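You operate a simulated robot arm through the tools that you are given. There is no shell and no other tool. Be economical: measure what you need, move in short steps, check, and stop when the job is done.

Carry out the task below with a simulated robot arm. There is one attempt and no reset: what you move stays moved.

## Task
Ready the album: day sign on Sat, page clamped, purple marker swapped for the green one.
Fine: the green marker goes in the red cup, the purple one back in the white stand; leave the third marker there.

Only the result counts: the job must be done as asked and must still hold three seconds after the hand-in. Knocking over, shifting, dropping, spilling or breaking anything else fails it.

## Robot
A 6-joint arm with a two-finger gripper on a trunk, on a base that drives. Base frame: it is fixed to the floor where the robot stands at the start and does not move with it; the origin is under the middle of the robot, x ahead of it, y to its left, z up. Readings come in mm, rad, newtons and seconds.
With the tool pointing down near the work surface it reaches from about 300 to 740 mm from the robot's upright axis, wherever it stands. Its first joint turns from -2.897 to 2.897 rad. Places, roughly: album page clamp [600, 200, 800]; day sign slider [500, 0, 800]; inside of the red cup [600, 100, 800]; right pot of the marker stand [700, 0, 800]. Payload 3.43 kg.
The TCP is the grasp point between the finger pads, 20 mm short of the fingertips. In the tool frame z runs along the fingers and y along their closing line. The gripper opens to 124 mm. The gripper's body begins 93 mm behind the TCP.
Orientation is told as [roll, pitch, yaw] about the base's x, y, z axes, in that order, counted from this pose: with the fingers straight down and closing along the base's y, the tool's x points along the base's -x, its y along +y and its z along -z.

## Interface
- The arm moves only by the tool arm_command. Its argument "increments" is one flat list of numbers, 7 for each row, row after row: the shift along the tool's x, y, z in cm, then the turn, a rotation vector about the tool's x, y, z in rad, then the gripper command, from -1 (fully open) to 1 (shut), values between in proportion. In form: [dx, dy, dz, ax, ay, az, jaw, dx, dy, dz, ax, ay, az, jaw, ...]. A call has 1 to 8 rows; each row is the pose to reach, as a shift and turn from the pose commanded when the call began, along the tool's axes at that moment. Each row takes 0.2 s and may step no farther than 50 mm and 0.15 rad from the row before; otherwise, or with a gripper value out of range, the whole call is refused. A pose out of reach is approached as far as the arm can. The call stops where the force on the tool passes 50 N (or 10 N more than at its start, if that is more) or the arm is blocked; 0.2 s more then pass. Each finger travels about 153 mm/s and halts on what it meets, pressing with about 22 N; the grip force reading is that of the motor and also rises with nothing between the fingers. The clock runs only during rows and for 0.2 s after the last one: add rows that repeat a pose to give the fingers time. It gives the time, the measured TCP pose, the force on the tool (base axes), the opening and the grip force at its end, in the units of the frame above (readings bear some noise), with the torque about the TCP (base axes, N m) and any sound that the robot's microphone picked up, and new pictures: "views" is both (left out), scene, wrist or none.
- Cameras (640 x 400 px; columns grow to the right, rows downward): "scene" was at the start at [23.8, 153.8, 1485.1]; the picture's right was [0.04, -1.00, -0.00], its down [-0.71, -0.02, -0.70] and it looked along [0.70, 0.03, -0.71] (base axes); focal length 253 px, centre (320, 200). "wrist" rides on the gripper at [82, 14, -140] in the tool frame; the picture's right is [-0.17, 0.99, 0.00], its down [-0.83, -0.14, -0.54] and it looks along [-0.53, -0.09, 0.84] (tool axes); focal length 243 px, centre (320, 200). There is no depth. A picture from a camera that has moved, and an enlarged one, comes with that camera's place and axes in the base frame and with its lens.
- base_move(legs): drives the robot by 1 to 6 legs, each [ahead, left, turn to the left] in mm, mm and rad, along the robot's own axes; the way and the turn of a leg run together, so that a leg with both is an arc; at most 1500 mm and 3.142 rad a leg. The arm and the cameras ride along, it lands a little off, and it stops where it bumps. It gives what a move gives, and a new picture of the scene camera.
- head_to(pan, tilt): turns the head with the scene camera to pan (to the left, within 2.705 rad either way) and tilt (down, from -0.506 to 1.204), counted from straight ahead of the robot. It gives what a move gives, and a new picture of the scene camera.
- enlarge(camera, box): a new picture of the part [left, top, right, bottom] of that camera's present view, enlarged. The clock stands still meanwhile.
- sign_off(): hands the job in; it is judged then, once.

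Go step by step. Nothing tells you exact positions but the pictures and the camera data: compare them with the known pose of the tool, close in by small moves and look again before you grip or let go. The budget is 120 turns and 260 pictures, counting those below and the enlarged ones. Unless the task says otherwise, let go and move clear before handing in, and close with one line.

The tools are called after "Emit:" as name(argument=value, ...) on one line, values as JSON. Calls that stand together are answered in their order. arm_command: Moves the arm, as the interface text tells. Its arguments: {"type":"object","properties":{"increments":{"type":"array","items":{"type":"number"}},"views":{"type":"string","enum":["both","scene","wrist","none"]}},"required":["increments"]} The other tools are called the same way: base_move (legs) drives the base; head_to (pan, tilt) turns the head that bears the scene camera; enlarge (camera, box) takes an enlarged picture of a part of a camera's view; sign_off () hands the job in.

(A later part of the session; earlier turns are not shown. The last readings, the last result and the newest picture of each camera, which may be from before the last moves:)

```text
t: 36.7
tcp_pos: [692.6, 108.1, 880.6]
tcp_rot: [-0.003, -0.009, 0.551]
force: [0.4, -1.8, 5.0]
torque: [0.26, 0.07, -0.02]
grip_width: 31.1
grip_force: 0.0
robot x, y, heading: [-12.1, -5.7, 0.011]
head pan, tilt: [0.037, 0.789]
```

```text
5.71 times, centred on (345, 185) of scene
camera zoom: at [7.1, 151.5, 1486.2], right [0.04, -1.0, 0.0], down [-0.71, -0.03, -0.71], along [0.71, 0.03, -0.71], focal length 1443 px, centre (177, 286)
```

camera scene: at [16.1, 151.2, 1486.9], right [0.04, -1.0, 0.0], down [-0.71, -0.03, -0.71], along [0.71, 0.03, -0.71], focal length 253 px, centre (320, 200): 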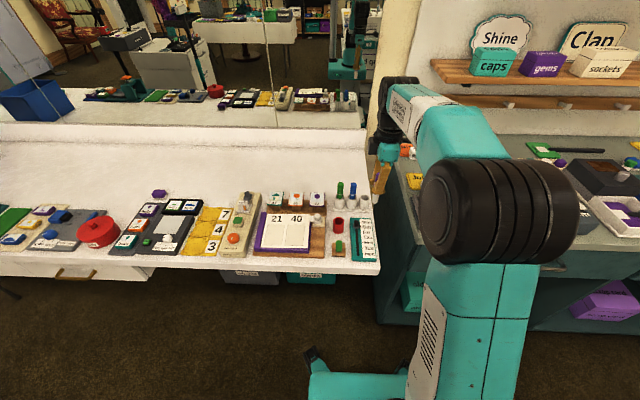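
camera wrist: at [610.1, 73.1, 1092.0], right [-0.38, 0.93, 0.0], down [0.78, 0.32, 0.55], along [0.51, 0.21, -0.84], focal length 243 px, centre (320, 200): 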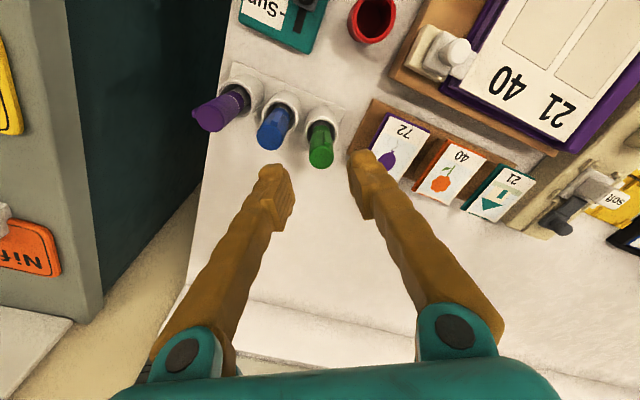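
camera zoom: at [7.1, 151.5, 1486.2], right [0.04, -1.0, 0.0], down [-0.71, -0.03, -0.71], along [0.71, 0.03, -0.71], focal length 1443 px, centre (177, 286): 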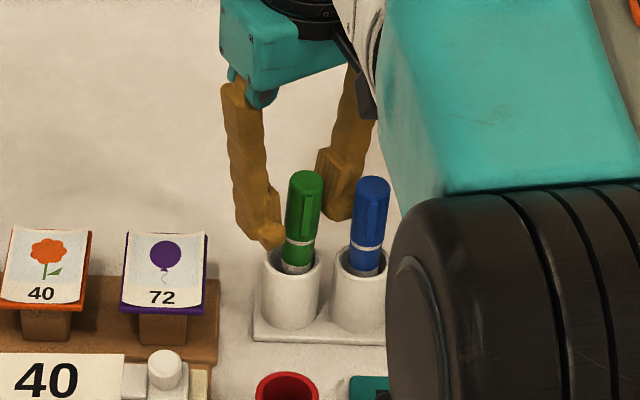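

Emit:
arm_command(increments=[0, 0, 0, 0, 0, 0, 0.6, 0, 0, 0, 0, 0, 0, 0.75, 0, 0, 0, 0, 0, 0, 1, 0, 0, 0, 0, 0, 0, 1], views="none")

Emit:
enlarge(camera="wrist", box=[240, 100, 400, 240])

Emit:
enlarge(camera="scene", box=[310, 150, 380, 220])

```text
t: 37.7
tcp_pos: [690.2, 106.2, 880.4]
tcp_rot: [0.0, -0.003, 0.551]
force: [-1.6, -0.4, -3.0]
torque: [0.11, -0.17, 0.01]
grip_width: 19.5
grip_force: 21.3
robot x, y, heading: [-10.9, -6.8, 0.004]
head pan, tilt: [0.037, 0.789]
```

```text
2.86 times, centred on (320, 170) of wrist
camera zoom: at [612.8, 74.3, 1019.3], right [-0.37, 0.93, 0.0], down [0.78, 0.31, 0.54], along [0.5, 0.2, -0.84], focal length 693 px, centre (320, 286)
```

zoom: 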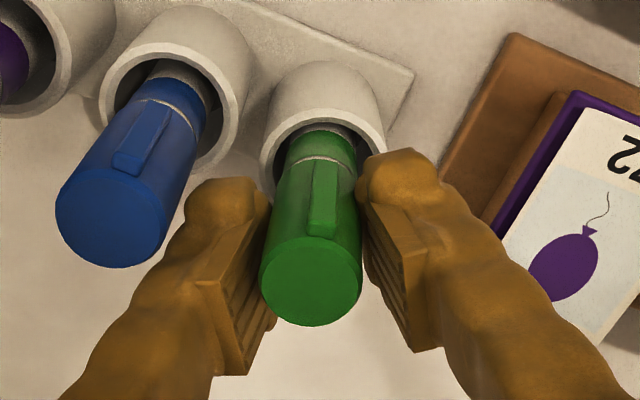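

```text
5.71 times, centred on (345, 185) of scene
camera zoom: at [8.0, 151.7, 1486.6], right [0.04, -1.0, 0.0], down [-0.71, -0.02, -0.71], along [0.7, 0.03, -0.71], focal length 1443 px, centre (177, 286)
```

zoom: 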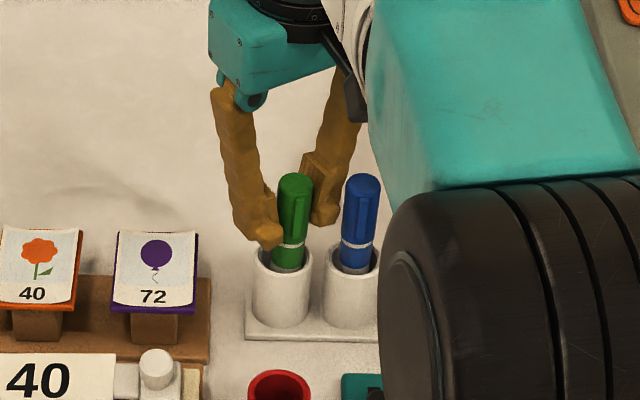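

Green gripped. Lift straight up.

Emit:
arm_command(increments=[0, 0, -1.5, 0, 0, 0, 1, 0, 0, -4, 0, 0, 0, 1, 0, 0, -7, 0, 0, 0, 1, 0, 0, -10, 0, 0, 0, 1, 0, 0, -12, 0, 0, 0, 1, 0, 0, -12, 0, 0, 0, 1], views="wrist")

Emit:
enlarge(camera="scene", box=[300, 130, 390, 220])

```text
t: 38.5
tcp_pos: [690.8, 107.1, 955.5]
tcp_rot: [-0.001, -0.008, 0.543]
force: [-0.1, -0.9, 5.5]
torque: [0.13, 0.06, 0.0]
grip_width: 19.5
grip_force: 22.0
robot x, y, heading: [-22.8, -1.4, 0.018]
head pan, tilt: [0.037, 0.789]
stopped in row 4: the arm was blocked; the commanded pose is now the measured one
camera wrist: at [611.7, 74.9, 1095.2], right [-0.37, 0.93, 0.0], down [0.78, 0.31, 0.55], along [0.51, 0.2, -0.84], focal length 243 px, centre (320, 200)
```

wrist: 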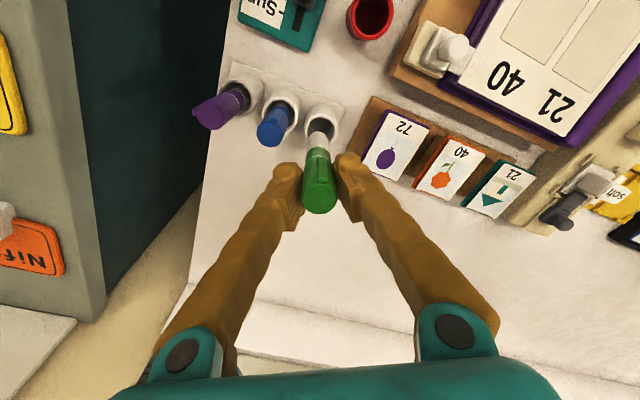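

```text
4.44 times, centred on (345, 175) of scene
camera zoom: at [-1.2, 152.2, 1488.7], right [0.05, -1.0, 0.0], down [-0.71, -0.04, -0.7], along [0.7, 0.04, -0.71], focal length 1122 px, centre (209, 311)
```

zoom: 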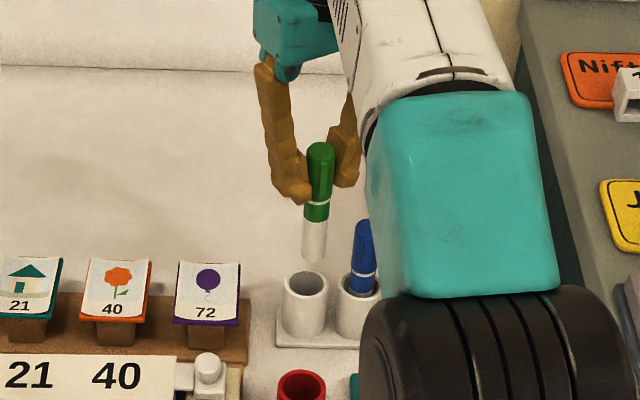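

Green is free of the pot; the robot's base has drifted a little back. I'll move back toward the cup, keeping this height.

Emit:
arm_command(increments=[1.6, 1.05, 0, 0, 0, 0, 1, 3.3, 2.15, 0, 0, 0, 0, 1, 5, 3.25, -0.5, 0, 0, 0, 1, 6.6, 4.3, -1, 0, 0, 0, 1, 6.6, 4.3, -1, 0, 0, 0, 1])

Emit:
enlarge(camera="scene", box=[300, 150, 390, 240])

```text
t: 39.7
tcp_pos: [613.5, 113.0, 960.5]
tcp_rot: [0.005, -0.003, 0.542]
force: [-4.1, -2.2, -0.9]
torque: [0.15, -0.47, -0.01]
grip_width: 19.4
grip_force: 21.8
robot x, y, heading: [-16.5, -1.2, 0.01]
head pan, tilt: [0.037, 0.789]
camera scene: at [1.3, 154.7, 1487.5], right [0.05, -1.0, 0.0], down [-0.71, -0.03, -0.7], along [0.7, 0.03, -0.71], focal length 253 px, centre (320, 200)
camera wrist: at [535.2, 80.5, 1100.1], right [-0.37, 0.93, 0.0], down [0.78, 0.31, 0.54], along [0.5, 0.2, -0.84], focal length 243 px, centre (320, 200)
```

scene: 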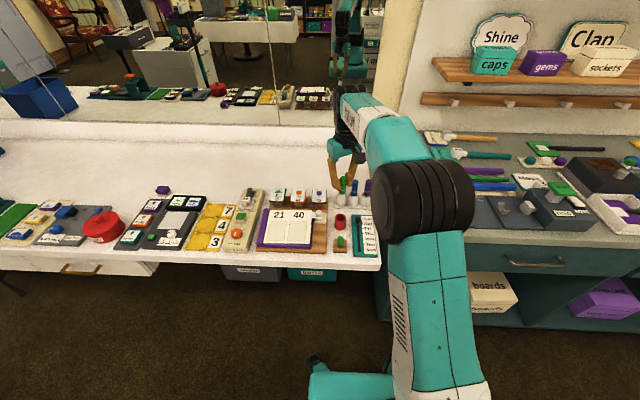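
wrist: 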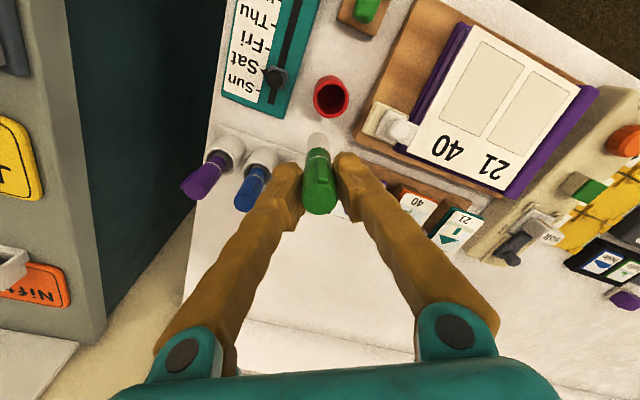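

```text
4.44 times, centred on (345, 195) of scene
camera zoom: at [1.3, 154.7, 1487.5], right [0.05, -1.0, 0.0], down [-0.71, -0.03, -0.7], along [0.7, 0.03, -0.71], focal length 1122 px, centre (209, 222)
```

zoom: 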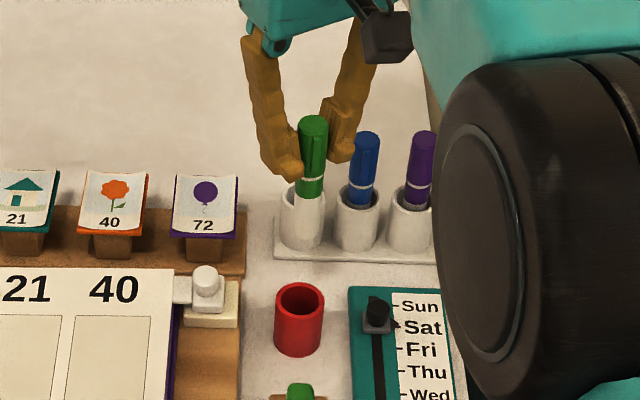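

Emit:
arm_command(increments=[1.8, 0.9, 0, 0, 0, 0, 1, 3.6, 1.85, 0, 0, 0, 0, 1, 3.6, 1.85, 0.5, 0, 0, 0, 1], views="none")

Emit:
enlarge(camera="scene", box=[310, 170, 370, 240])

Emit:
enlarge(camera="wrist", box=[240, 80, 400, 220])

```text
t: 40.5
tcp_pos: [571.5, 106.8, 956.1]
tcp_rot: [0.0, -0.005, 0.545]
force: [-1.8, 1.9, -1.5]
torque: [-0.25, -0.11, 0.01]
grip_width: 19.2
grip_force: 22.3
robot x, y, heading: [-16.6, -1.0, 0.015]
head pan, tilt: [0.037, 0.789]
```

```text
5.71 times, centred on (340, 205) of scene
camera zoom: at [0.1, 153.9, 1485.2], right [0.05, -1.0, 0.0], down [-0.71, -0.04, -0.71], along [0.7, 0.04, -0.71], focal length 1443 px, centre (206, 171)
```

zoom: 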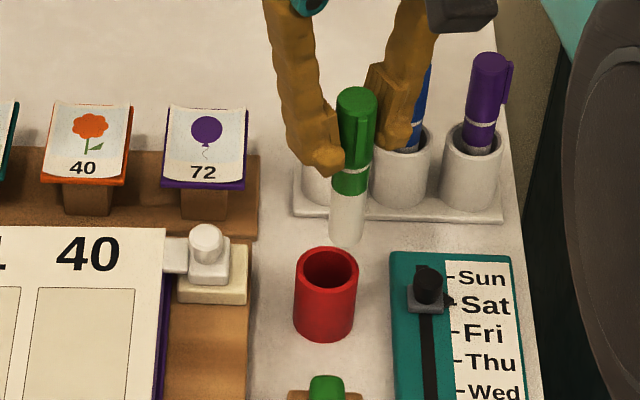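

```text
2.86 times, centred on (320, 150) of wrist
camera zoom: at [493.5, 74.4, 1095.3], right [-0.37, 0.93, 0.0], down [0.78, 0.31, 0.54], along [0.5, 0.2, -0.84], focal length 693 px, centre (320, 343)
```

zoom: 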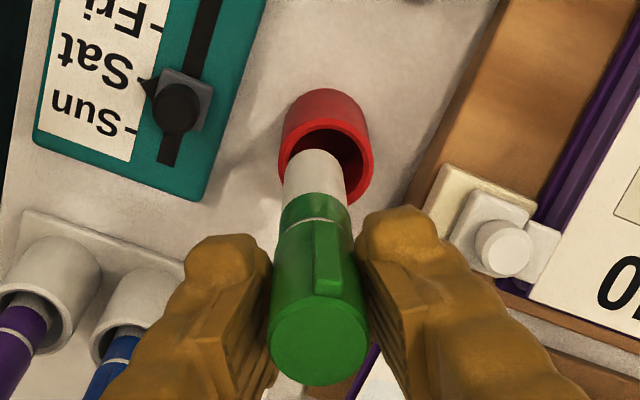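

Emit:
arm_command(increments=[-0.6, 0.45, 0, 0, 0, 0, 1, -0.6, 0.45, 1.7, 0, 0, 0, 1, -0.6, 0.45, 1.7, 0, 0, 0, 1], views="none")

Emit:
enlarge(camera="scene", box=[310, 170, 370, 240])

Emit:
enlarge(camera="wrist", box=[260, 80, 380, 190])

```text
t: 41.3
tcp_pos: [574.2, 112.0, 939.9]
tcp_rot: [0.002, -0.002, 0.543]
force: [-2.6, -1.1, 1.0]
torque: [0.04, -0.16, -0.03]
grip_width: 19.4
grip_force: 21.8
robot x, y, heading: [-22.3, -10.1, 0.014]
head pan, tilt: [0.037, 0.789]
```

```text
5.71 times, centred on (340, 205) of scene
camera zoom: at [-5.1, 146.8, 1486.6], right [0.05, -1.0, 0.0], down [-0.71, -0.04, -0.71], along [0.7, 0.04, -0.71], focal length 1443 px, centre (206, 171)
```

zoom: 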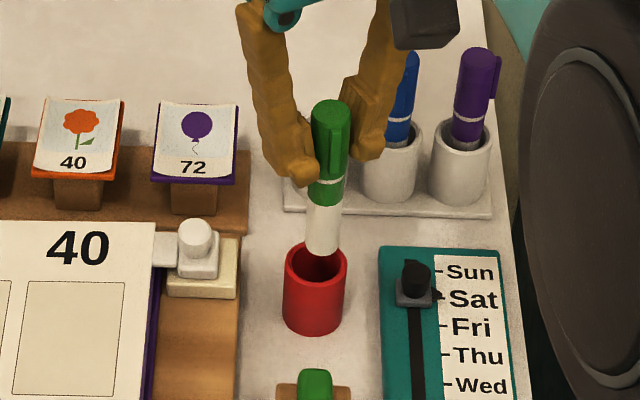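

```text
3.64 times, centred on (320, 135) of wrist
camera zoom: at [497.0, 80.3, 1079.3], right [-0.37, 0.93, 0.0], down [0.78, 0.31, 0.54], along [0.5, 0.2, -0.84], focal length 882 px, centre (320, 436)
```

zoom: 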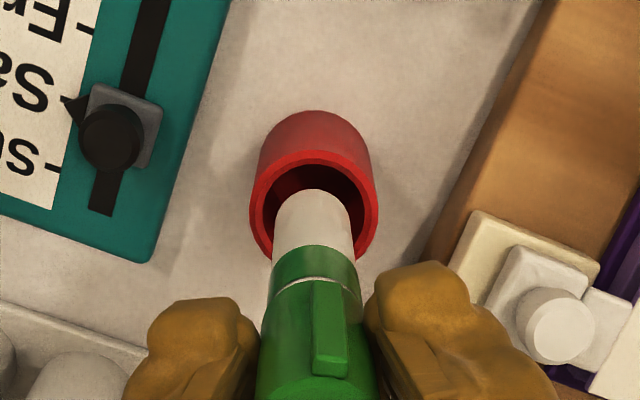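

Nearly centred. Small correction and lower 30 mm into the cup.

Emit:
arm_command(increments=[-0.35, 0.1, 0.2, 0, 0, 0, 1, -0.35, 0.1, 1, 0, 0, 0, 1, -0.35, 0.1, 2, 0, 0, 0, 1, -0.35, 0.1, 3, 0, 0, 0, 1, -0.35, 0.1, 3, 0, 0, 0, 1], views="none")

Emit:
enlarge(camera="scene", box=[310, 170, 370, 240])

Emit:
enlarge(camera="wrist", box=[260, 80, 380, 190])

```text
t: 42.5
tcp_pos: [577.4, 115.3, 906.1]
tcp_rot: [0.002, -0.006, 0.541]
force: [1.8, -3.5, 0.7]
torque: [0.48, 0.13, 0.0]
grip_width: 19.8
grip_force: 21.9
robot x, y, heading: [-14.5, 8.0, 0.015]
head pan, tilt: [0.037, 0.789]
```

```text
5.71 times, centred on (340, 205) of scene
camera zoom: at [1.9, 158.8, 1484.7], right [0.05, -1.0, 0.0], down [-0.71, -0.03, -0.71], along [0.7, 0.03, -0.71], focal length 1443 px, centre (206, 171)
```

zoom: 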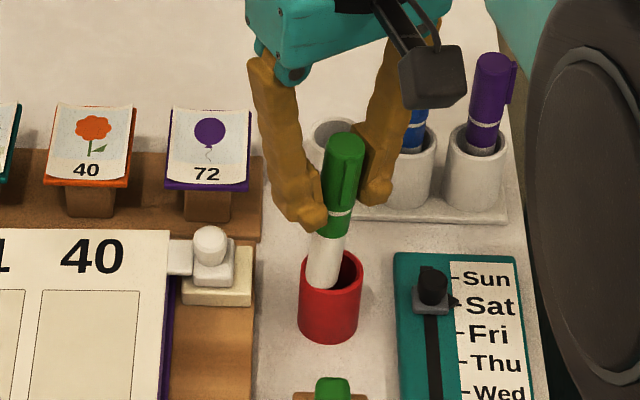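

```text
3.64 times, centred on (320, 135) of wrist
camera zoom: at [499.3, 83.4, 1046.4], right [-0.37, 0.93, 0.0], down [0.78, 0.31, 0.54], along [0.5, 0.2, -0.84], focal length 882 px, centre (320, 436)
```

zoom: 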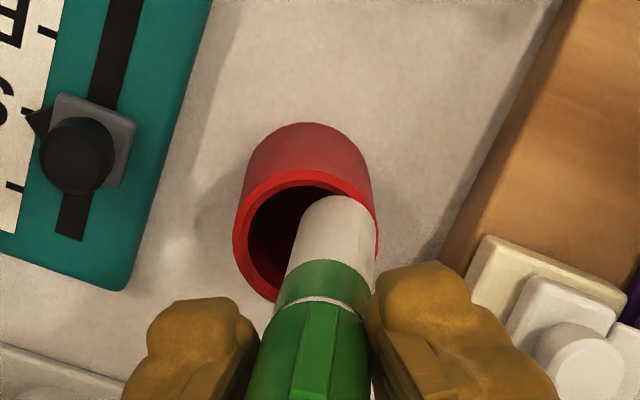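

The marker is inside but leaning on the cup's left wall. Shift back by ~5 mm to relieve it while lowering a little.

Emit:
arm_command(increments=[0.25, -0.25, 0, 0, 0, 0, 1, 0.45, -0.45, 0, 0, 0, 0, 1, 0.45, -0.45, 0.6, 0, 0, 0, 1, 0.45, -0.45, 0.6, 0, 0, 0, 1], views="none")

Emit:
enlarge(camera="scene", box=[310, 170, 370, 240])

Emit:
enlarge(camera="wrist", box=[260, 80, 380, 190])

```text
t: 43.5
tcp_pos: [572.7, 114.4, 903.5]
tcp_rot: [0.0, -0.006, 0.541]
force: [-2.9, 0.3, 25.8]
torque: [-0.35, 0.44, 0.02]
grip_width: 18.7
grip_force: 21.9
robot x, y, heading: [-16.7, -5.9, 0.019]
head pan, tilt: [0.037, 0.789]
```

```text
5.71 times, centred on (340, 205) of scene
camera zoom: at [-3.1, 151.8, 1485.6], right [0.05, -1.0, 0.0], down [-0.71, -0.04, -0.71], along [0.71, 0.04, -0.71], focal length 1443 px, centre (206, 171)
```

zoom: 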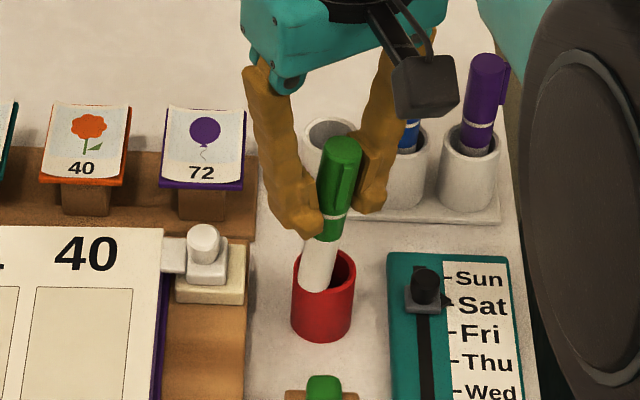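

```text
3.64 times, centred on (320, 135) of wrist
camera zoom: at [495.3, 81.7, 1043.4], right [-0.37, 0.93, 0.0], down [0.78, 0.31, 0.54], along [0.5, 0.2, -0.84], focal length 882 px, centre (320, 436)
```

zoom: 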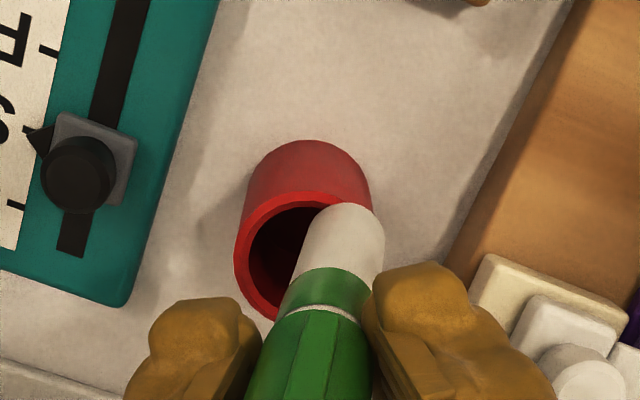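

The marker is resting on the rim rather than in the cup. Raise it clear and re-measure.

Emit:
arm_command(increments=[0, 0, -1, 0, 0, 0, 1, 0, 0, -2.5, 0, 0, 0, 1, 0, 0, -4, 0, 0, 0, 1, 0, 0, -4, 0, 0, 0, 1], views="none")

Emit:
enlarge(camera="scene", box=[310, 170, 370, 240])

Emit:
enlarge(camera="wrist", box=[250, 90, 390, 230])

```text
t: 44.5
tcp_pos: [575.5, 109.5, 946.0]
tcp_rot: [-0.002, -0.004, 0.54]
force: [-0.8, -2.0, 7.8]
torque: [0.25, -0.09, 0.0]
grip_width: 18.2
grip_force: 21.5
robot x, y, heading: [-16.0, 1.2, 0.014]
head pan, tilt: [0.037, 0.789]
```

```text
5.71 times, centred on (340, 205) of scene
camera zoom: at [-1.7, 155.6, 1486.7], right [0.05, -1.0, 0.0], down [-0.71, -0.03, -0.71], along [0.71, 0.03, -0.71], focal length 1443 px, centre (206, 171)
```

zoom: 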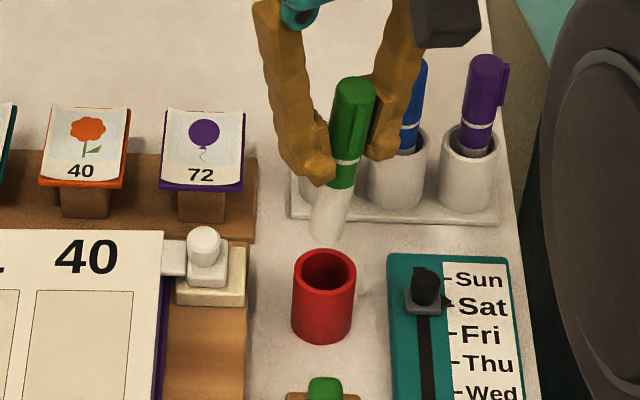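

```text
2.86 times, centred on (320, 160) of wrist
camera zoom: at [497.4, 78.3, 1085.0], right [-0.36, 0.93, 0.0], down [0.78, 0.31, 0.54], along [0.51, 0.2, -0.84], focal length 693 px, centre (320, 314)
```

zoom: 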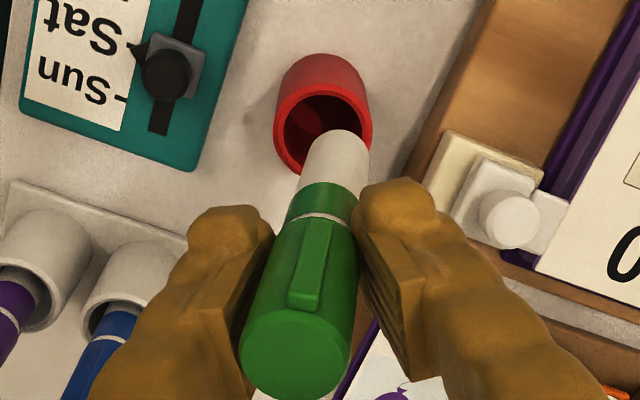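

The marker is tilted ~0.15 rad in the grip. I'll tilt the gripper the opposite way to make the marker vertical, then re-check.

Emit:
arm_command(increments=[0, 0, 0, 0.08, 0, 0, 1, 0, 0, 0, 0.15, 0, 0, 1, 0, 0, 0, 0.15, 0, 0, 1], views="none")

Emit:
enlarge(camera="scene", box=[310, 170, 370, 240])

Emit:
enlarge(camera="wrist", box=[250, 90, 390, 230])

```text
t: 45.3
tcp_pos: [575.9, 113.0, 942.9]
tcp_rot: [-0.151, -0.004, 0.544]
force: [0.6, 2.6, 0.6]
torque: [-0.27, 0.19, -0.08]
grip_width: 17.6
grip_force: 21.9
robot x, y, heading: [-16.7, 0.3, 0.01]
head pan, tilt: [0.037, 0.789]
```

```text
5.71 times, centred on (340, 205) of scene
camera zoom: at [2.1, 159.3, 1485.8], right [0.05, -1.0, 0.0], down [-0.71, -0.03, -0.7], along [0.7, 0.03, -0.71], focal length 1443 px, centre (206, 171)
```

zoom: 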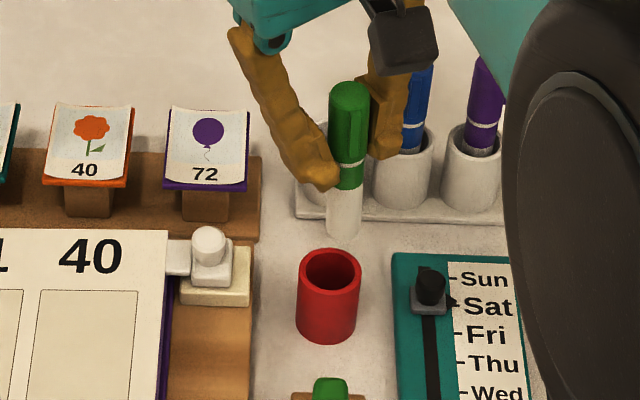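

```text
2.86 times, centred on (320, 160) of wrist
camera zoom: at [487.0, 98.3, 1078.7], right [-0.36, 0.92, -0.15], down [0.74, 0.38, 0.56], along [0.57, 0.09, -0.82], focal length 693 px, centre (320, 314)
```

zoom: 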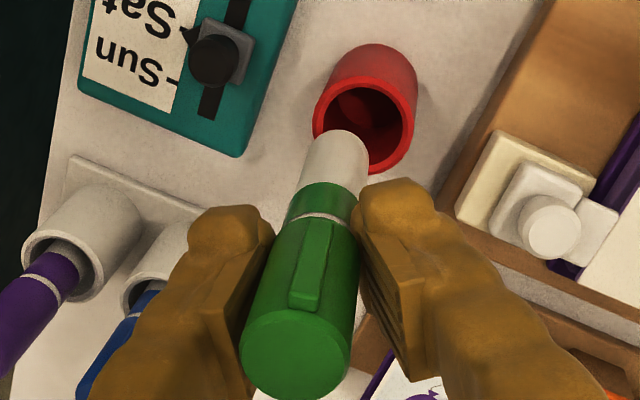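

Marker is vertical again; its end needs to move about (−5, +7) mm. Correct and lower slightly, then check.

Emit:
arm_command(increments=[0.05, 0.5, 0.2, 0, 0, 0, 1, 0.07, 1.0, 0.86, 0, 0, 0, 1, 0.07, 1.0, 0.86, 0, 0, 0, 1], views="none")

Emit:
enlarge(camera="scene", box=[310, 170, 370, 240])

Emit:
enlarge(camera="wrist", box=[250, 90, 390, 230])

```text
t: 46.1
tcp_pos: [571.9, 117.5, 931.7]
tcp_rot: [-0.148, -0.004, 0.542]
force: [-1.6, -1.0, -3.6]
torque: [0.21, -0.21, 0.05]
grip_width: 17.9
grip_force: 21.5
robot x, y, heading: [-16.4, -3.6, 0.021]
head pan, tilt: [0.037, 0.789]
```

```text
5.71 times, centred on (340, 205) of scene
camera zoom: at [1.7, 149.6, 1486.5], right [0.05, -1.0, 0.0], down [-0.71, -0.04, -0.7], along [0.7, 0.04, -0.71], focal length 1443 px, centre (206, 171)
```

zoom: 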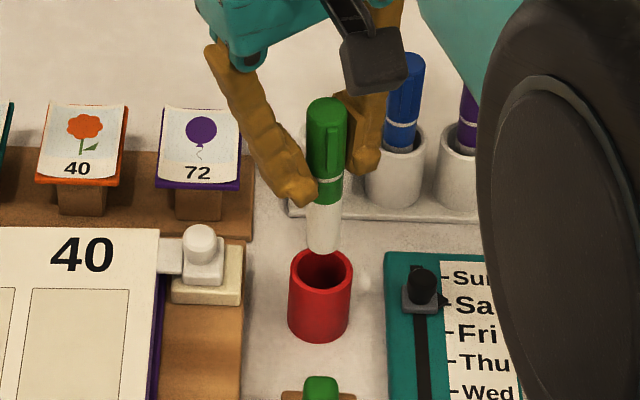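

```text
2.86 times, centred on (320, 160) of wrist
camera zoom: at [483.9, 103.6, 1069.3], right [-0.36, 0.92, -0.14], down [0.74, 0.38, 0.56], along [0.57, 0.09, -0.82], focal length 693 px, centre (320, 314)
```

zoom: 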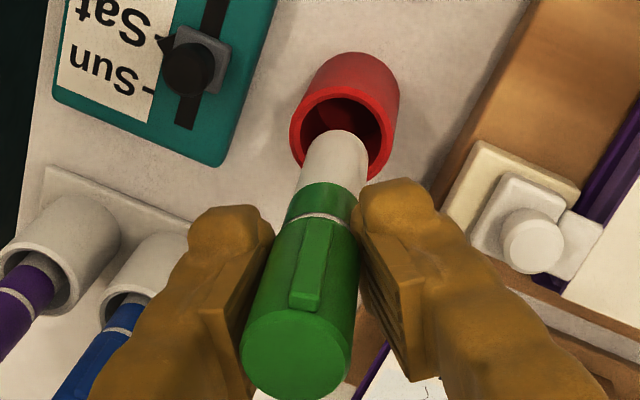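

Aligned within a couple of mm. Lower straight down 25 mm and check entry.

Emit:
arm_command(increments=[0, 0.1, 0.7, 0, 0, 0, 1, 0, 0.22, 1.5, 0, 0, 0, 1, 0, 0.38, 2.5, 0, 0, 0, 1, 0, 0.38, 2.5, 0, 0, 0, 1], views="none")

Emit:
enlarge(camera="scene", box=[310, 170, 370, 240])

Emit:
enlarge(camera="wrist", box=[250, 90, 390, 230])

```text
t: 47.1
tcp_pos: [569.8, 120.0, 910.2]
tcp_rot: [-0.152, -0.007, 0.546]
force: [-0.1, 3.0, 6.8]
torque: [-0.22, 0.21, -0.03]
grip_width: 17.5
grip_force: 22.5
robot x, y, heading: [-20.2, 1.4, 0.017]
head pan, tilt: [0.037, 0.789]
```

```text
5.71 times, centred on (340, 205) of scene
camera zoom: at [-4.3, 156.9, 1486.2], right [0.05, -1.0, 0.0], down [-0.71, -0.04, -0.71], along [0.71, 0.04, -0.71], focal length 1443 px, centre (206, 171)
```

zoom: 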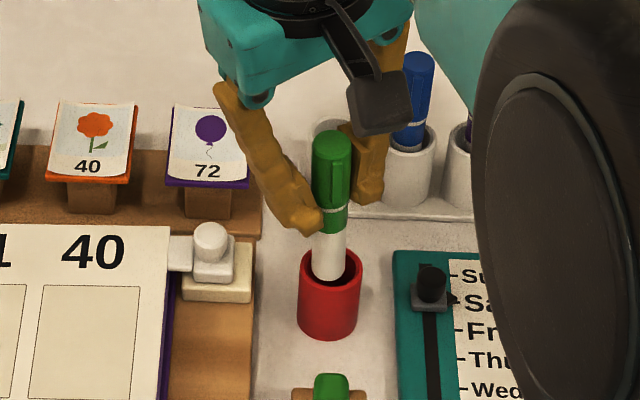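

```text
2.86 times, centred on (320, 160) of wrist
camera zoom: at [481.2, 105.5, 1044.8], right [-0.36, 0.92, -0.15], down [0.74, 0.38, 0.56], along [0.57, 0.1, -0.82], focal length 693 px, centre (320, 314)
```

zoom: 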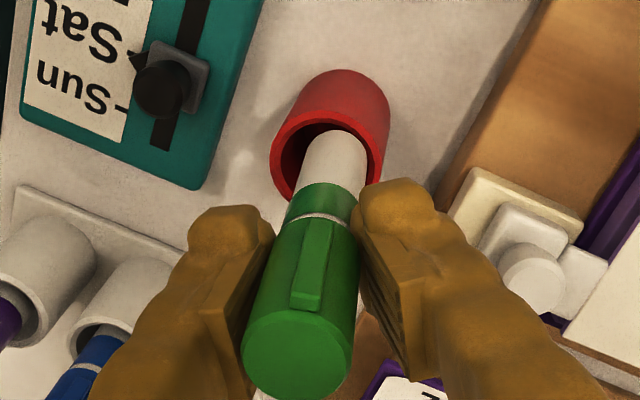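

Emit:
arm_command(increments=[0.08, 0, 0.8, 0, 0, 0, 1, 0.08, 0.1, 1.6, 0, 0, 0, 1, 0.08, 0.24, 2.5, 0, 0, 0, 1, 0.08, 0.24, 2.5, 0, 0, 0, 1], views="none")

Emit:
enlarge(camera="scene", box=[310, 170, 370, 240])

Emit:
enlarge(camera="wrist", box=[250, 90, 390, 230])

```text
t: 48.1
tcp_pos: [569.1, 115.9, 882.3]
tcp_rot: [-0.149, -0.002, 0.542]
force: [11.8, -1.1, -6.4]
torque: [0.38, -0.53, 0.12]
grip_width: 17.8
grip_force: 22.1
robot x, y, heading: [-19.9, -5.6, 0.018]
head pan, tilt: [0.037, 0.789]
```

```text
5.71 times, centred on (340, 205) of scene
camera zoom: at [-5.1, 151.7, 1484.9], right [0.05, -1.0, 0.0], down [-0.71, -0.04, -0.7], along [0.7, 0.04, -0.71], focal length 1443 px, centre (206, 171)
```

zoom: 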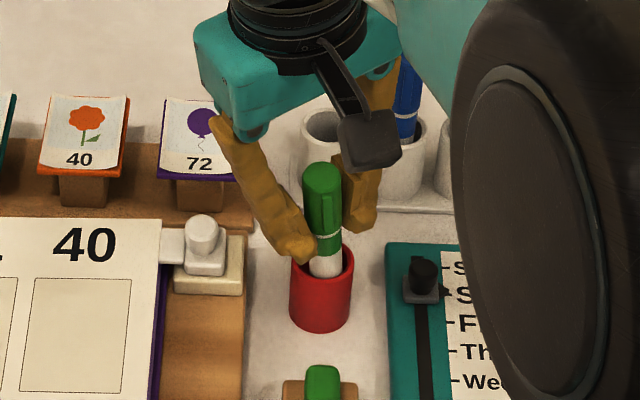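

```text
2.86 times, centred on (320, 160) of wrist
camera zoom: at [480.5, 102.5, 1017.2], right [-0.36, 0.92, -0.15], down [0.74, 0.38, 0.56], along [0.57, 0.09, -0.82], focal length 693 px, centre (320, 314)
```

zoom: 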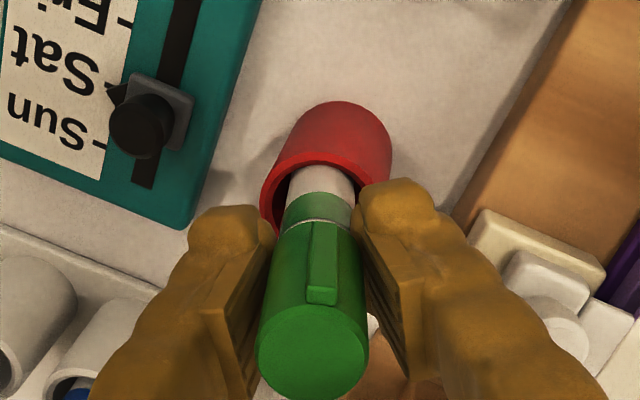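

Well inside the cup. Relieve the forward load slightly, lower to the floor, then release.

Emit:
arm_command(increments=[-0.3, -0.15, 0, 0, 0, 0, 1, -0.3, -0.1, 0.6, 0, 0, 0, 1, -0.3, 0, 1.1, 0, 0, 0, 1, -0.3, 0, 1.1, 0, 0, 0, 1], views="none")

Emit:
enlarge(camera="scene", box=[310, 170, 370, 240])

Emit:
enlarge(camera="wrist", box=[250, 90, 390, 230])

```text
t: 49.1
tcp_pos: [573.8, 115.3, 873.9]
tcp_rot: [-0.15, -0.005, 0.543]
force: [-1.7, 4.6, 0.4]
torque: [-0.48, -0.25, 0.0]
grip_width: 17.7
grip_force: 22.1
robot x, y, heading: [-15.9, -1.1, 0.011]
head pan, tilt: [0.037, 0.789]
```

```text
5.71 times, centred on (340, 205) of scene
camera zoom: at [-1.2, 155.0, 1486.9], right [0.05, -1.0, 0.0], down [-0.71, -0.04, -0.71], along [0.7, 0.04, -0.71], focal length 1443 px, centre (206, 171)
```

zoom: 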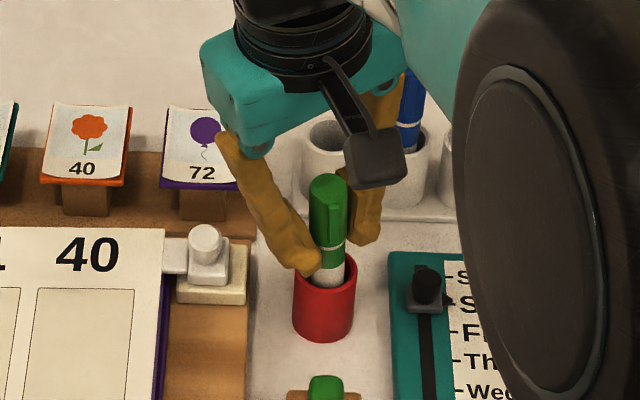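

```text
2.86 times, centred on (320, 160) of wrist
camera zoom: at [484.6, 101.5, 1009.4], right [-0.36, 0.92, -0.15], down [0.74, 0.38, 0.56], along [0.57, 0.09, -0.82], focal length 693 px, centre (320, 314)
```

zoom: 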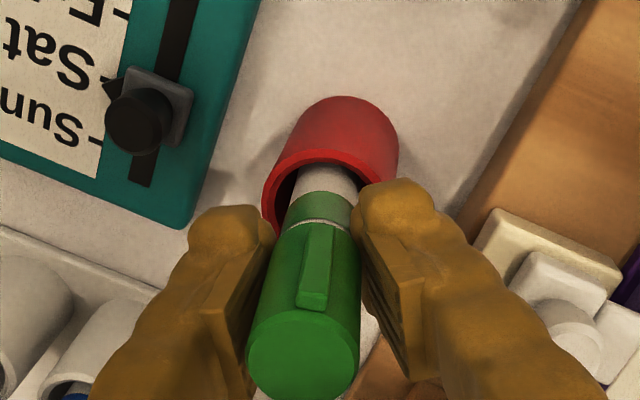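

Emit:
arm_command(increments=[0.05, 0.02, 0.4, 0, 0, 0, 1, 0.05, 0.05, 0.8, 0, 0, 0, 1, 0.05, 0.05, 0.9, 0, 0, 0, 1], views="none")

Emit:
enlarge(camera="scene", box=[310, 170, 370, 240])

```text
t: 49.9
tcp_pos: [574.3, 117.6, 862.2]
tcp_rot: [-0.148, -0.005, 0.546]
force: [0.8, 0.3, -4.6]
torque: [0.07, 0.02, 0.0]
grip_width: 17.5
grip_force: 22.0
robot x, y, heading: [-15.2, -0.7, 0.02]
head pan, tilt: [0.037, 0.789]
```

```text
5.71 times, centred on (340, 205) of scene
camera zoom: at [-0.4, 153.7, 1485.6], right [0.05, -1.0, 0.0], down [-0.71, -0.04, -0.7], along [0.7, 0.04, -0.71], focal length 1443 px, centre (206, 171)
```

zoom: 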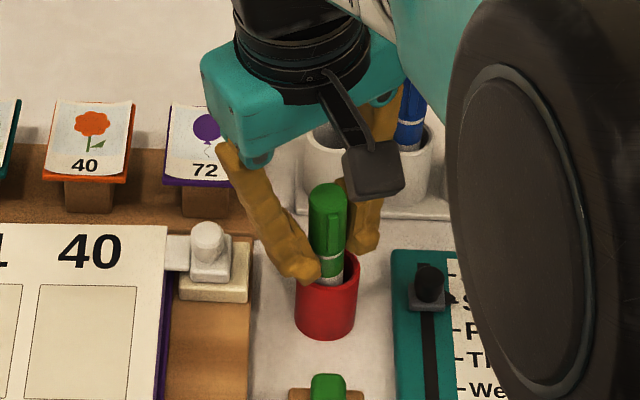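

Seated. Release and rise straight.

Emit:
arm_command(increments=[0, 0, 0, 0, 0, 0, 0.7, 0, 0, 0, 0, 0, 0, 0.4, 0, 0, 0, 0, 0, 0, 0.3, 0, -0.3, -2, 0, 0, 0, 0.3, 0, -0.75, -5, 0, 0, 0, 0.3, 0, -1.35, -9, 0, 0, 0, 0.3, 0, -1.8, -12, -0.08, 0, 0, 0.3, 0, -1.8, -12, -0.15, 0, 0, 0.3], views="wrist")

Emit:
enlarge(camera="scene", box=[300, 160, 390, 250])

```text
t: 51.7
tcp_pos: [573.2, 121.8, 985.6]
tcp_rot: [0.0, -0.008, 0.544]
force: [2.0, 1.5, 4.3]
torque: [-0.11, 0.27, -0.01]
grip_width: 43.3
grip_force: 0.2
robot x, y, heading: [-15.1, 3.5, 0.011]
head pan, tilt: [0.037, 0.789]
camera wrist: at [496.1, 90.2, 1125.3], right [-0.37, 0.93, 0.0], down [0.78, 0.31, 0.55], along [0.51, 0.2, -0.84], focal length 243 px, centre (320, 200)
```

wrist: 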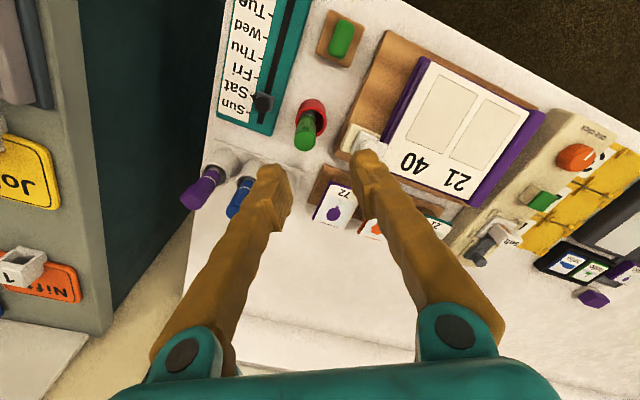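

```text
4.44 times, centred on (345, 205) of scene
camera zoom: at [-0.6, 160.3, 1485.1], right [0.05, -1.0, 0.0], down [-0.71, -0.03, -0.71], along [0.71, 0.03, -0.71], focal length 1122 px, centre (209, 178)
```

zoom: 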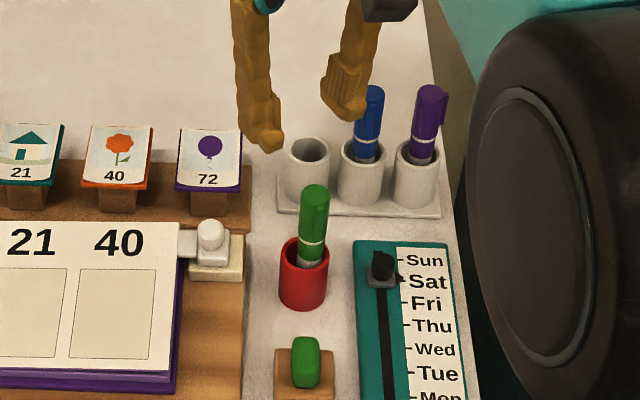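

Both markers are swapped and upright. For the clamp I turn back to yaw 0, so the fingers straddle the knob and the right finger can push it left.

Emit:
arm_command(increments=[0, 0, 0, 0, 0, 0.14, 0.3, -1, 1.5, 0, 0, 0, 0.28, 0.35, -2, 3, 0, 0, 0, 0.42, 0.45, -2.5, 4, 0, 0, 0, 0.544, 0.5, -2.5, 4, 0, 0, 0, 0.544, 0.5], views="wrist")

Emit:
enlarge(camera="wrist", box=[240, 80, 400, 220])

Emit:
enlarge(camera="scene", box=[290, 180, 370, 250])

```text
t: 52.9
tcp_pos: [571.4, 167.5, 985.8]
tcp_rot: [0.001, -0.004, 0.001]
force: [-1.6, -0.4, 1.5]
torque: [-0.05, -0.21, 0.0]
grip_width: 31.1
grip_force: 0.1
robot x, y, heading: [-18.9, -0.8, 0.027]
head pan, tilt: [0.037, 0.789]
camera wrist: at [489.8, 179.8, 1125.6], right [0.16, 0.99, 0.0], down [0.83, -0.14, 0.54], along [0.53, -0.09, -0.84], focal length 243 px, centre (320, 200)
```

wrist: 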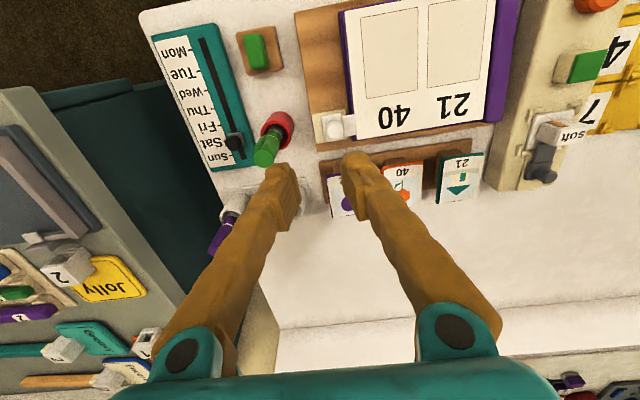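

```text
2.86 times, centred on (320, 150) of wrist
camera zoom: at [489.8, 179.8, 1125.6], right [0.16, 0.99, 0.0], down [0.83, -0.14, 0.54], along [0.53, -0.09, -0.84], focal length 693 px, centre (320, 343)
```

zoom: 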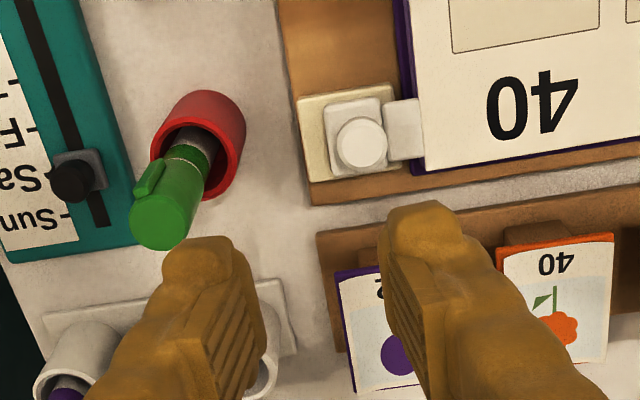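

```text
5.71 times, centred on (330, 215) of scene
camera zoom: at [-0.8, 156.6, 1486.7], right [0.06, -1.0, 0.0], down [-0.71, -0.04, -0.71], along [0.7, 0.04, -0.71], focal length 1443 px, centre (263, 114)
```

zoom: 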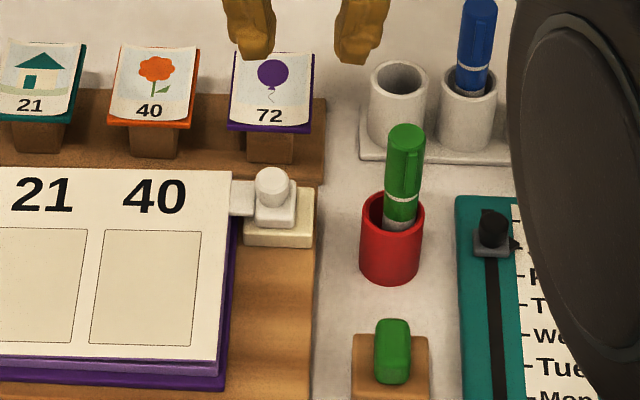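

Emit:
arm_command(increments=[-0.8, 1.3, 2, 0, 0, 0, 0.5, -0.8, 1.3, 6, 0, 0, 0, 0.5, -0.8, 1.3, 10, 0, 0, 0, 0.5, -0.8, 1.3, 12, 0, 0, 0, 0.5, -0.8, 1.3, 12, 0, 0, 0, 0.5], views="wrist")

Emit:
enlarge(camera="wrist", box=[240, 80, 400, 220])

Emit:
enlarge(camera="scene", box=[290, 180, 370, 250])

```text
t: 54.1
tcp_pos: [580.1, 177.4, 863.2]
tcp_rot: [0.0, 0.001, -0.003]
force: [-6.0, 1.3, -6.2]
torque: [-0.15, -0.72, 0.0]
grip_width: 31.2
grip_force: 0.1
robot x, y, heading: [-15.7, 0.7, 0.013]
head pan, tilt: [0.037, 0.789]
camera wrist: at [498.3, 189.4, 1003.2], right [0.17, 0.99, 0.0], down [0.83, -0.14, 0.54], along [0.53, -0.09, -0.84], focal length 243 px, centre (320, 200)
```

wrist: 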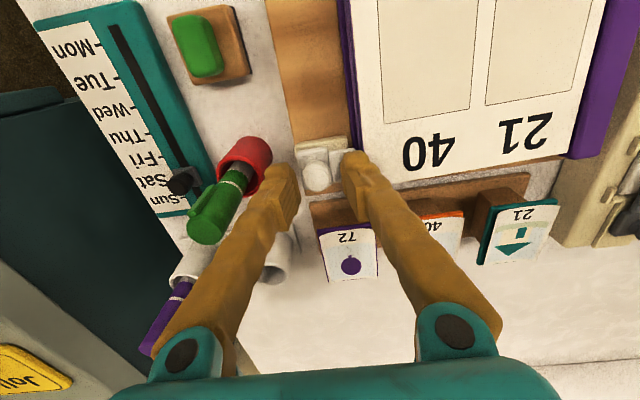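

```text
2.86 times, centred on (320, 150) of wrist
camera zoom: at [498.3, 189.4, 1003.2], right [0.17, 0.99, 0.0], down [0.83, -0.14, 0.54], along [0.53, -0.09, -0.84], focal length 693 px, centre (320, 343)
```

zoom: 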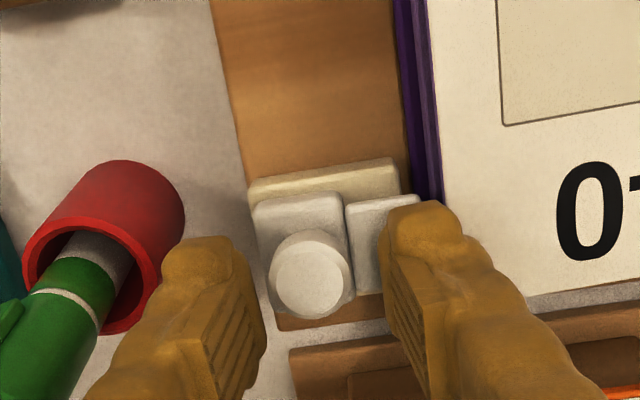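

```text
5.71 times, centred on (330, 215) of scene
camera zoom: at [1.2, 158.8, 1487.3], right [0.05, -1.0, 0.0], down [-0.71, -0.03, -0.7], along [0.7, 0.03, -0.71], focal length 1443 px, centre (263, 114)
```

zoom: 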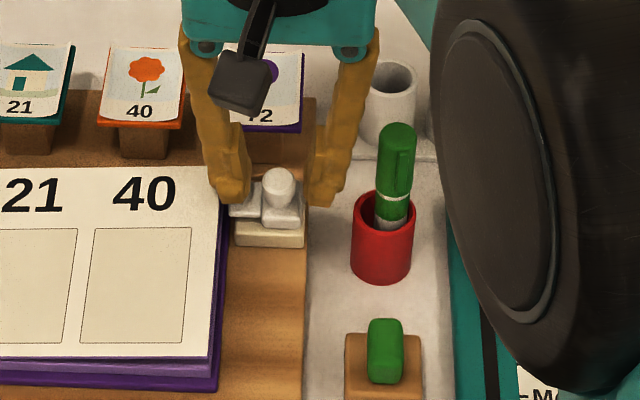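

Emit:
arm_command(increments=[-0.2, -0.3, 0.7, 0, 0, 0, 0.5, -0.2, -0.3, 1.5, 0, 0, 0, 0.5, -0.2, -0.3, 1.5, 0, 0, 0, 0.5], views="none")

Emit:
enlarge(camera="wrist", box=[260, 100, 380, 200])

Emit:
enlarge(camera="scene", box=[300, 190, 350, 235])

```text
t: 54.9
tcp_pos: [586.2, 177.1, 858.4]
tcp_rot: [0.013, -0.01, 0.003]
force: [-2.7, 2.8, 2.9]
torque: [-0.29, -0.33, 0.01]
grip_width: 30.1
grip_force: 0.0
robot x, y, heading: [-18.9, -2.8, 0.026]
head pan, tilt: [0.037, 0.789]
stopped in row 3: the force on the tool passed its limit at 80 N (the readings are from after the stop); the commanded pose is now the measured one
```

```text
4.00 times, centred on (320, 150) of wrist
camera zoom: at [502.1, 187.4, 997.2], right [0.16, 0.99, 0.01], down [0.83, -0.14, 0.55], along [0.54, -0.08, -0.84], focal length 970 px, centre (320, 400)
```

zoom: 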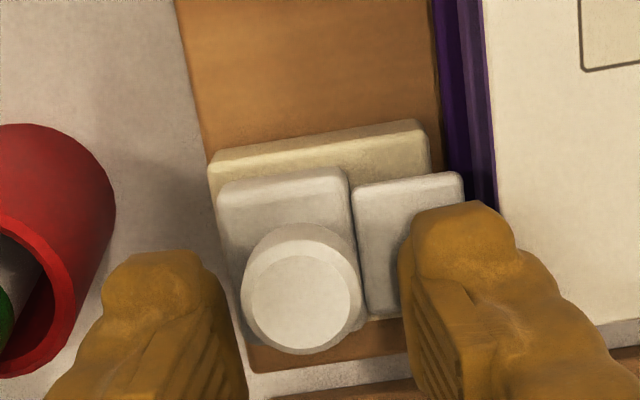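

```text
8.89 times, centred on (325, 212) of scene
camera zoom: at [-3.0, 152.1, 1487.6], right [0.06, -1.0, 0.0], down [-0.71, -0.04, -0.7], along [0.7, 0.04, -0.71], focal length 2245 px, centre (276, 89)
```

zoom: 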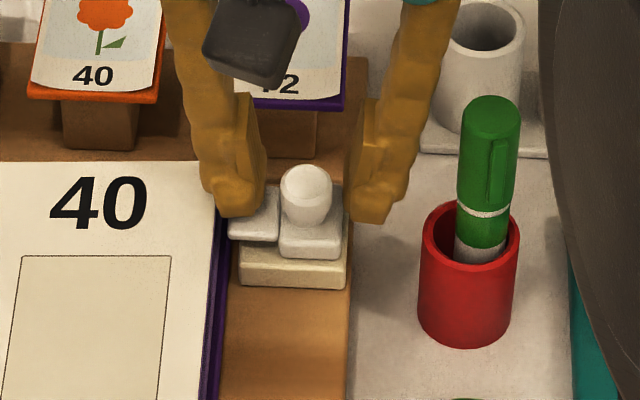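

A finger touched the clamp tongue, so the clamp is taller than thought and the fingers already straddle the knob. Raise 3 mm and push left gently.

Emit:
arm_command(increments=[0.4, 0, -0.4, 0, 0, 0, 0.5, 0.4, 0.4, -0.4, 0, 0, 0, 0.5, 0.4, 0.8, -0.4, 0, 0, 0, 0.5, 0.4, 1.2, -0.4, 0, 0, 0, 0.5, 0.4, 1.2, -0.4, 0, 0, 0, 0.5], views="none")

Emit:
enlarge(camera="wrist", box=[260, 100, 380, 200])

Emit:
enlarge(camera="scene", box=[300, 190, 350, 235])

```text
t: 56.1
tcp_pos: [582.0, 190.0, 862.3]
tcp_rot: [0.008, -0.01, 0.004]
force: [-1.8, -2.4, 0.7]
torque: [0.24, -0.25, -0.03]
grip_width: 31.2
grip_force: 0.1
robot x, y, heading: [-10.9, 2.1, 0.016]
head pan, tilt: [0.037, 0.789]
```

```text
4.00 times, centred on (320, 150) of wrist
camera zoom: at [497.8, 202.1, 1000.8], right [0.16, 0.99, 0.01], down [0.83, -0.14, 0.55], along [0.54, -0.08, -0.84], focal length 970 px, centre (320, 400)
```

zoom: 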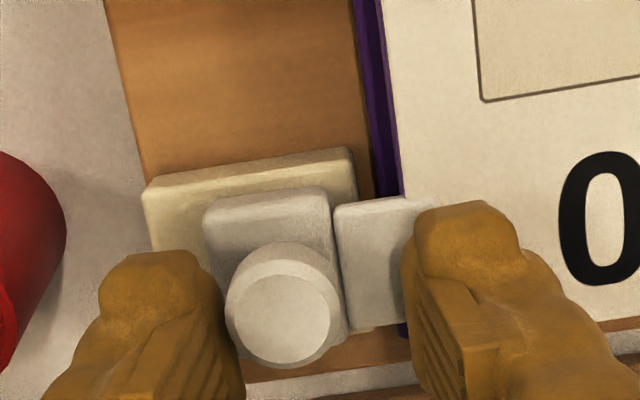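

```text
8.89 times, centred on (325, 212) of scene
camera zoom: at [0.1, 157.3, 1486.6], right [0.05, -1.0, 0.0], down [-0.71, -0.04, -0.71], along [0.7, 0.04, -0.71], focal length 2245 px, centre (276, 89)
```

zoom: 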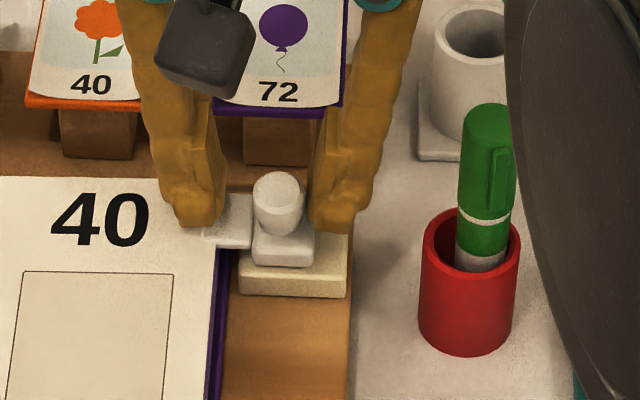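

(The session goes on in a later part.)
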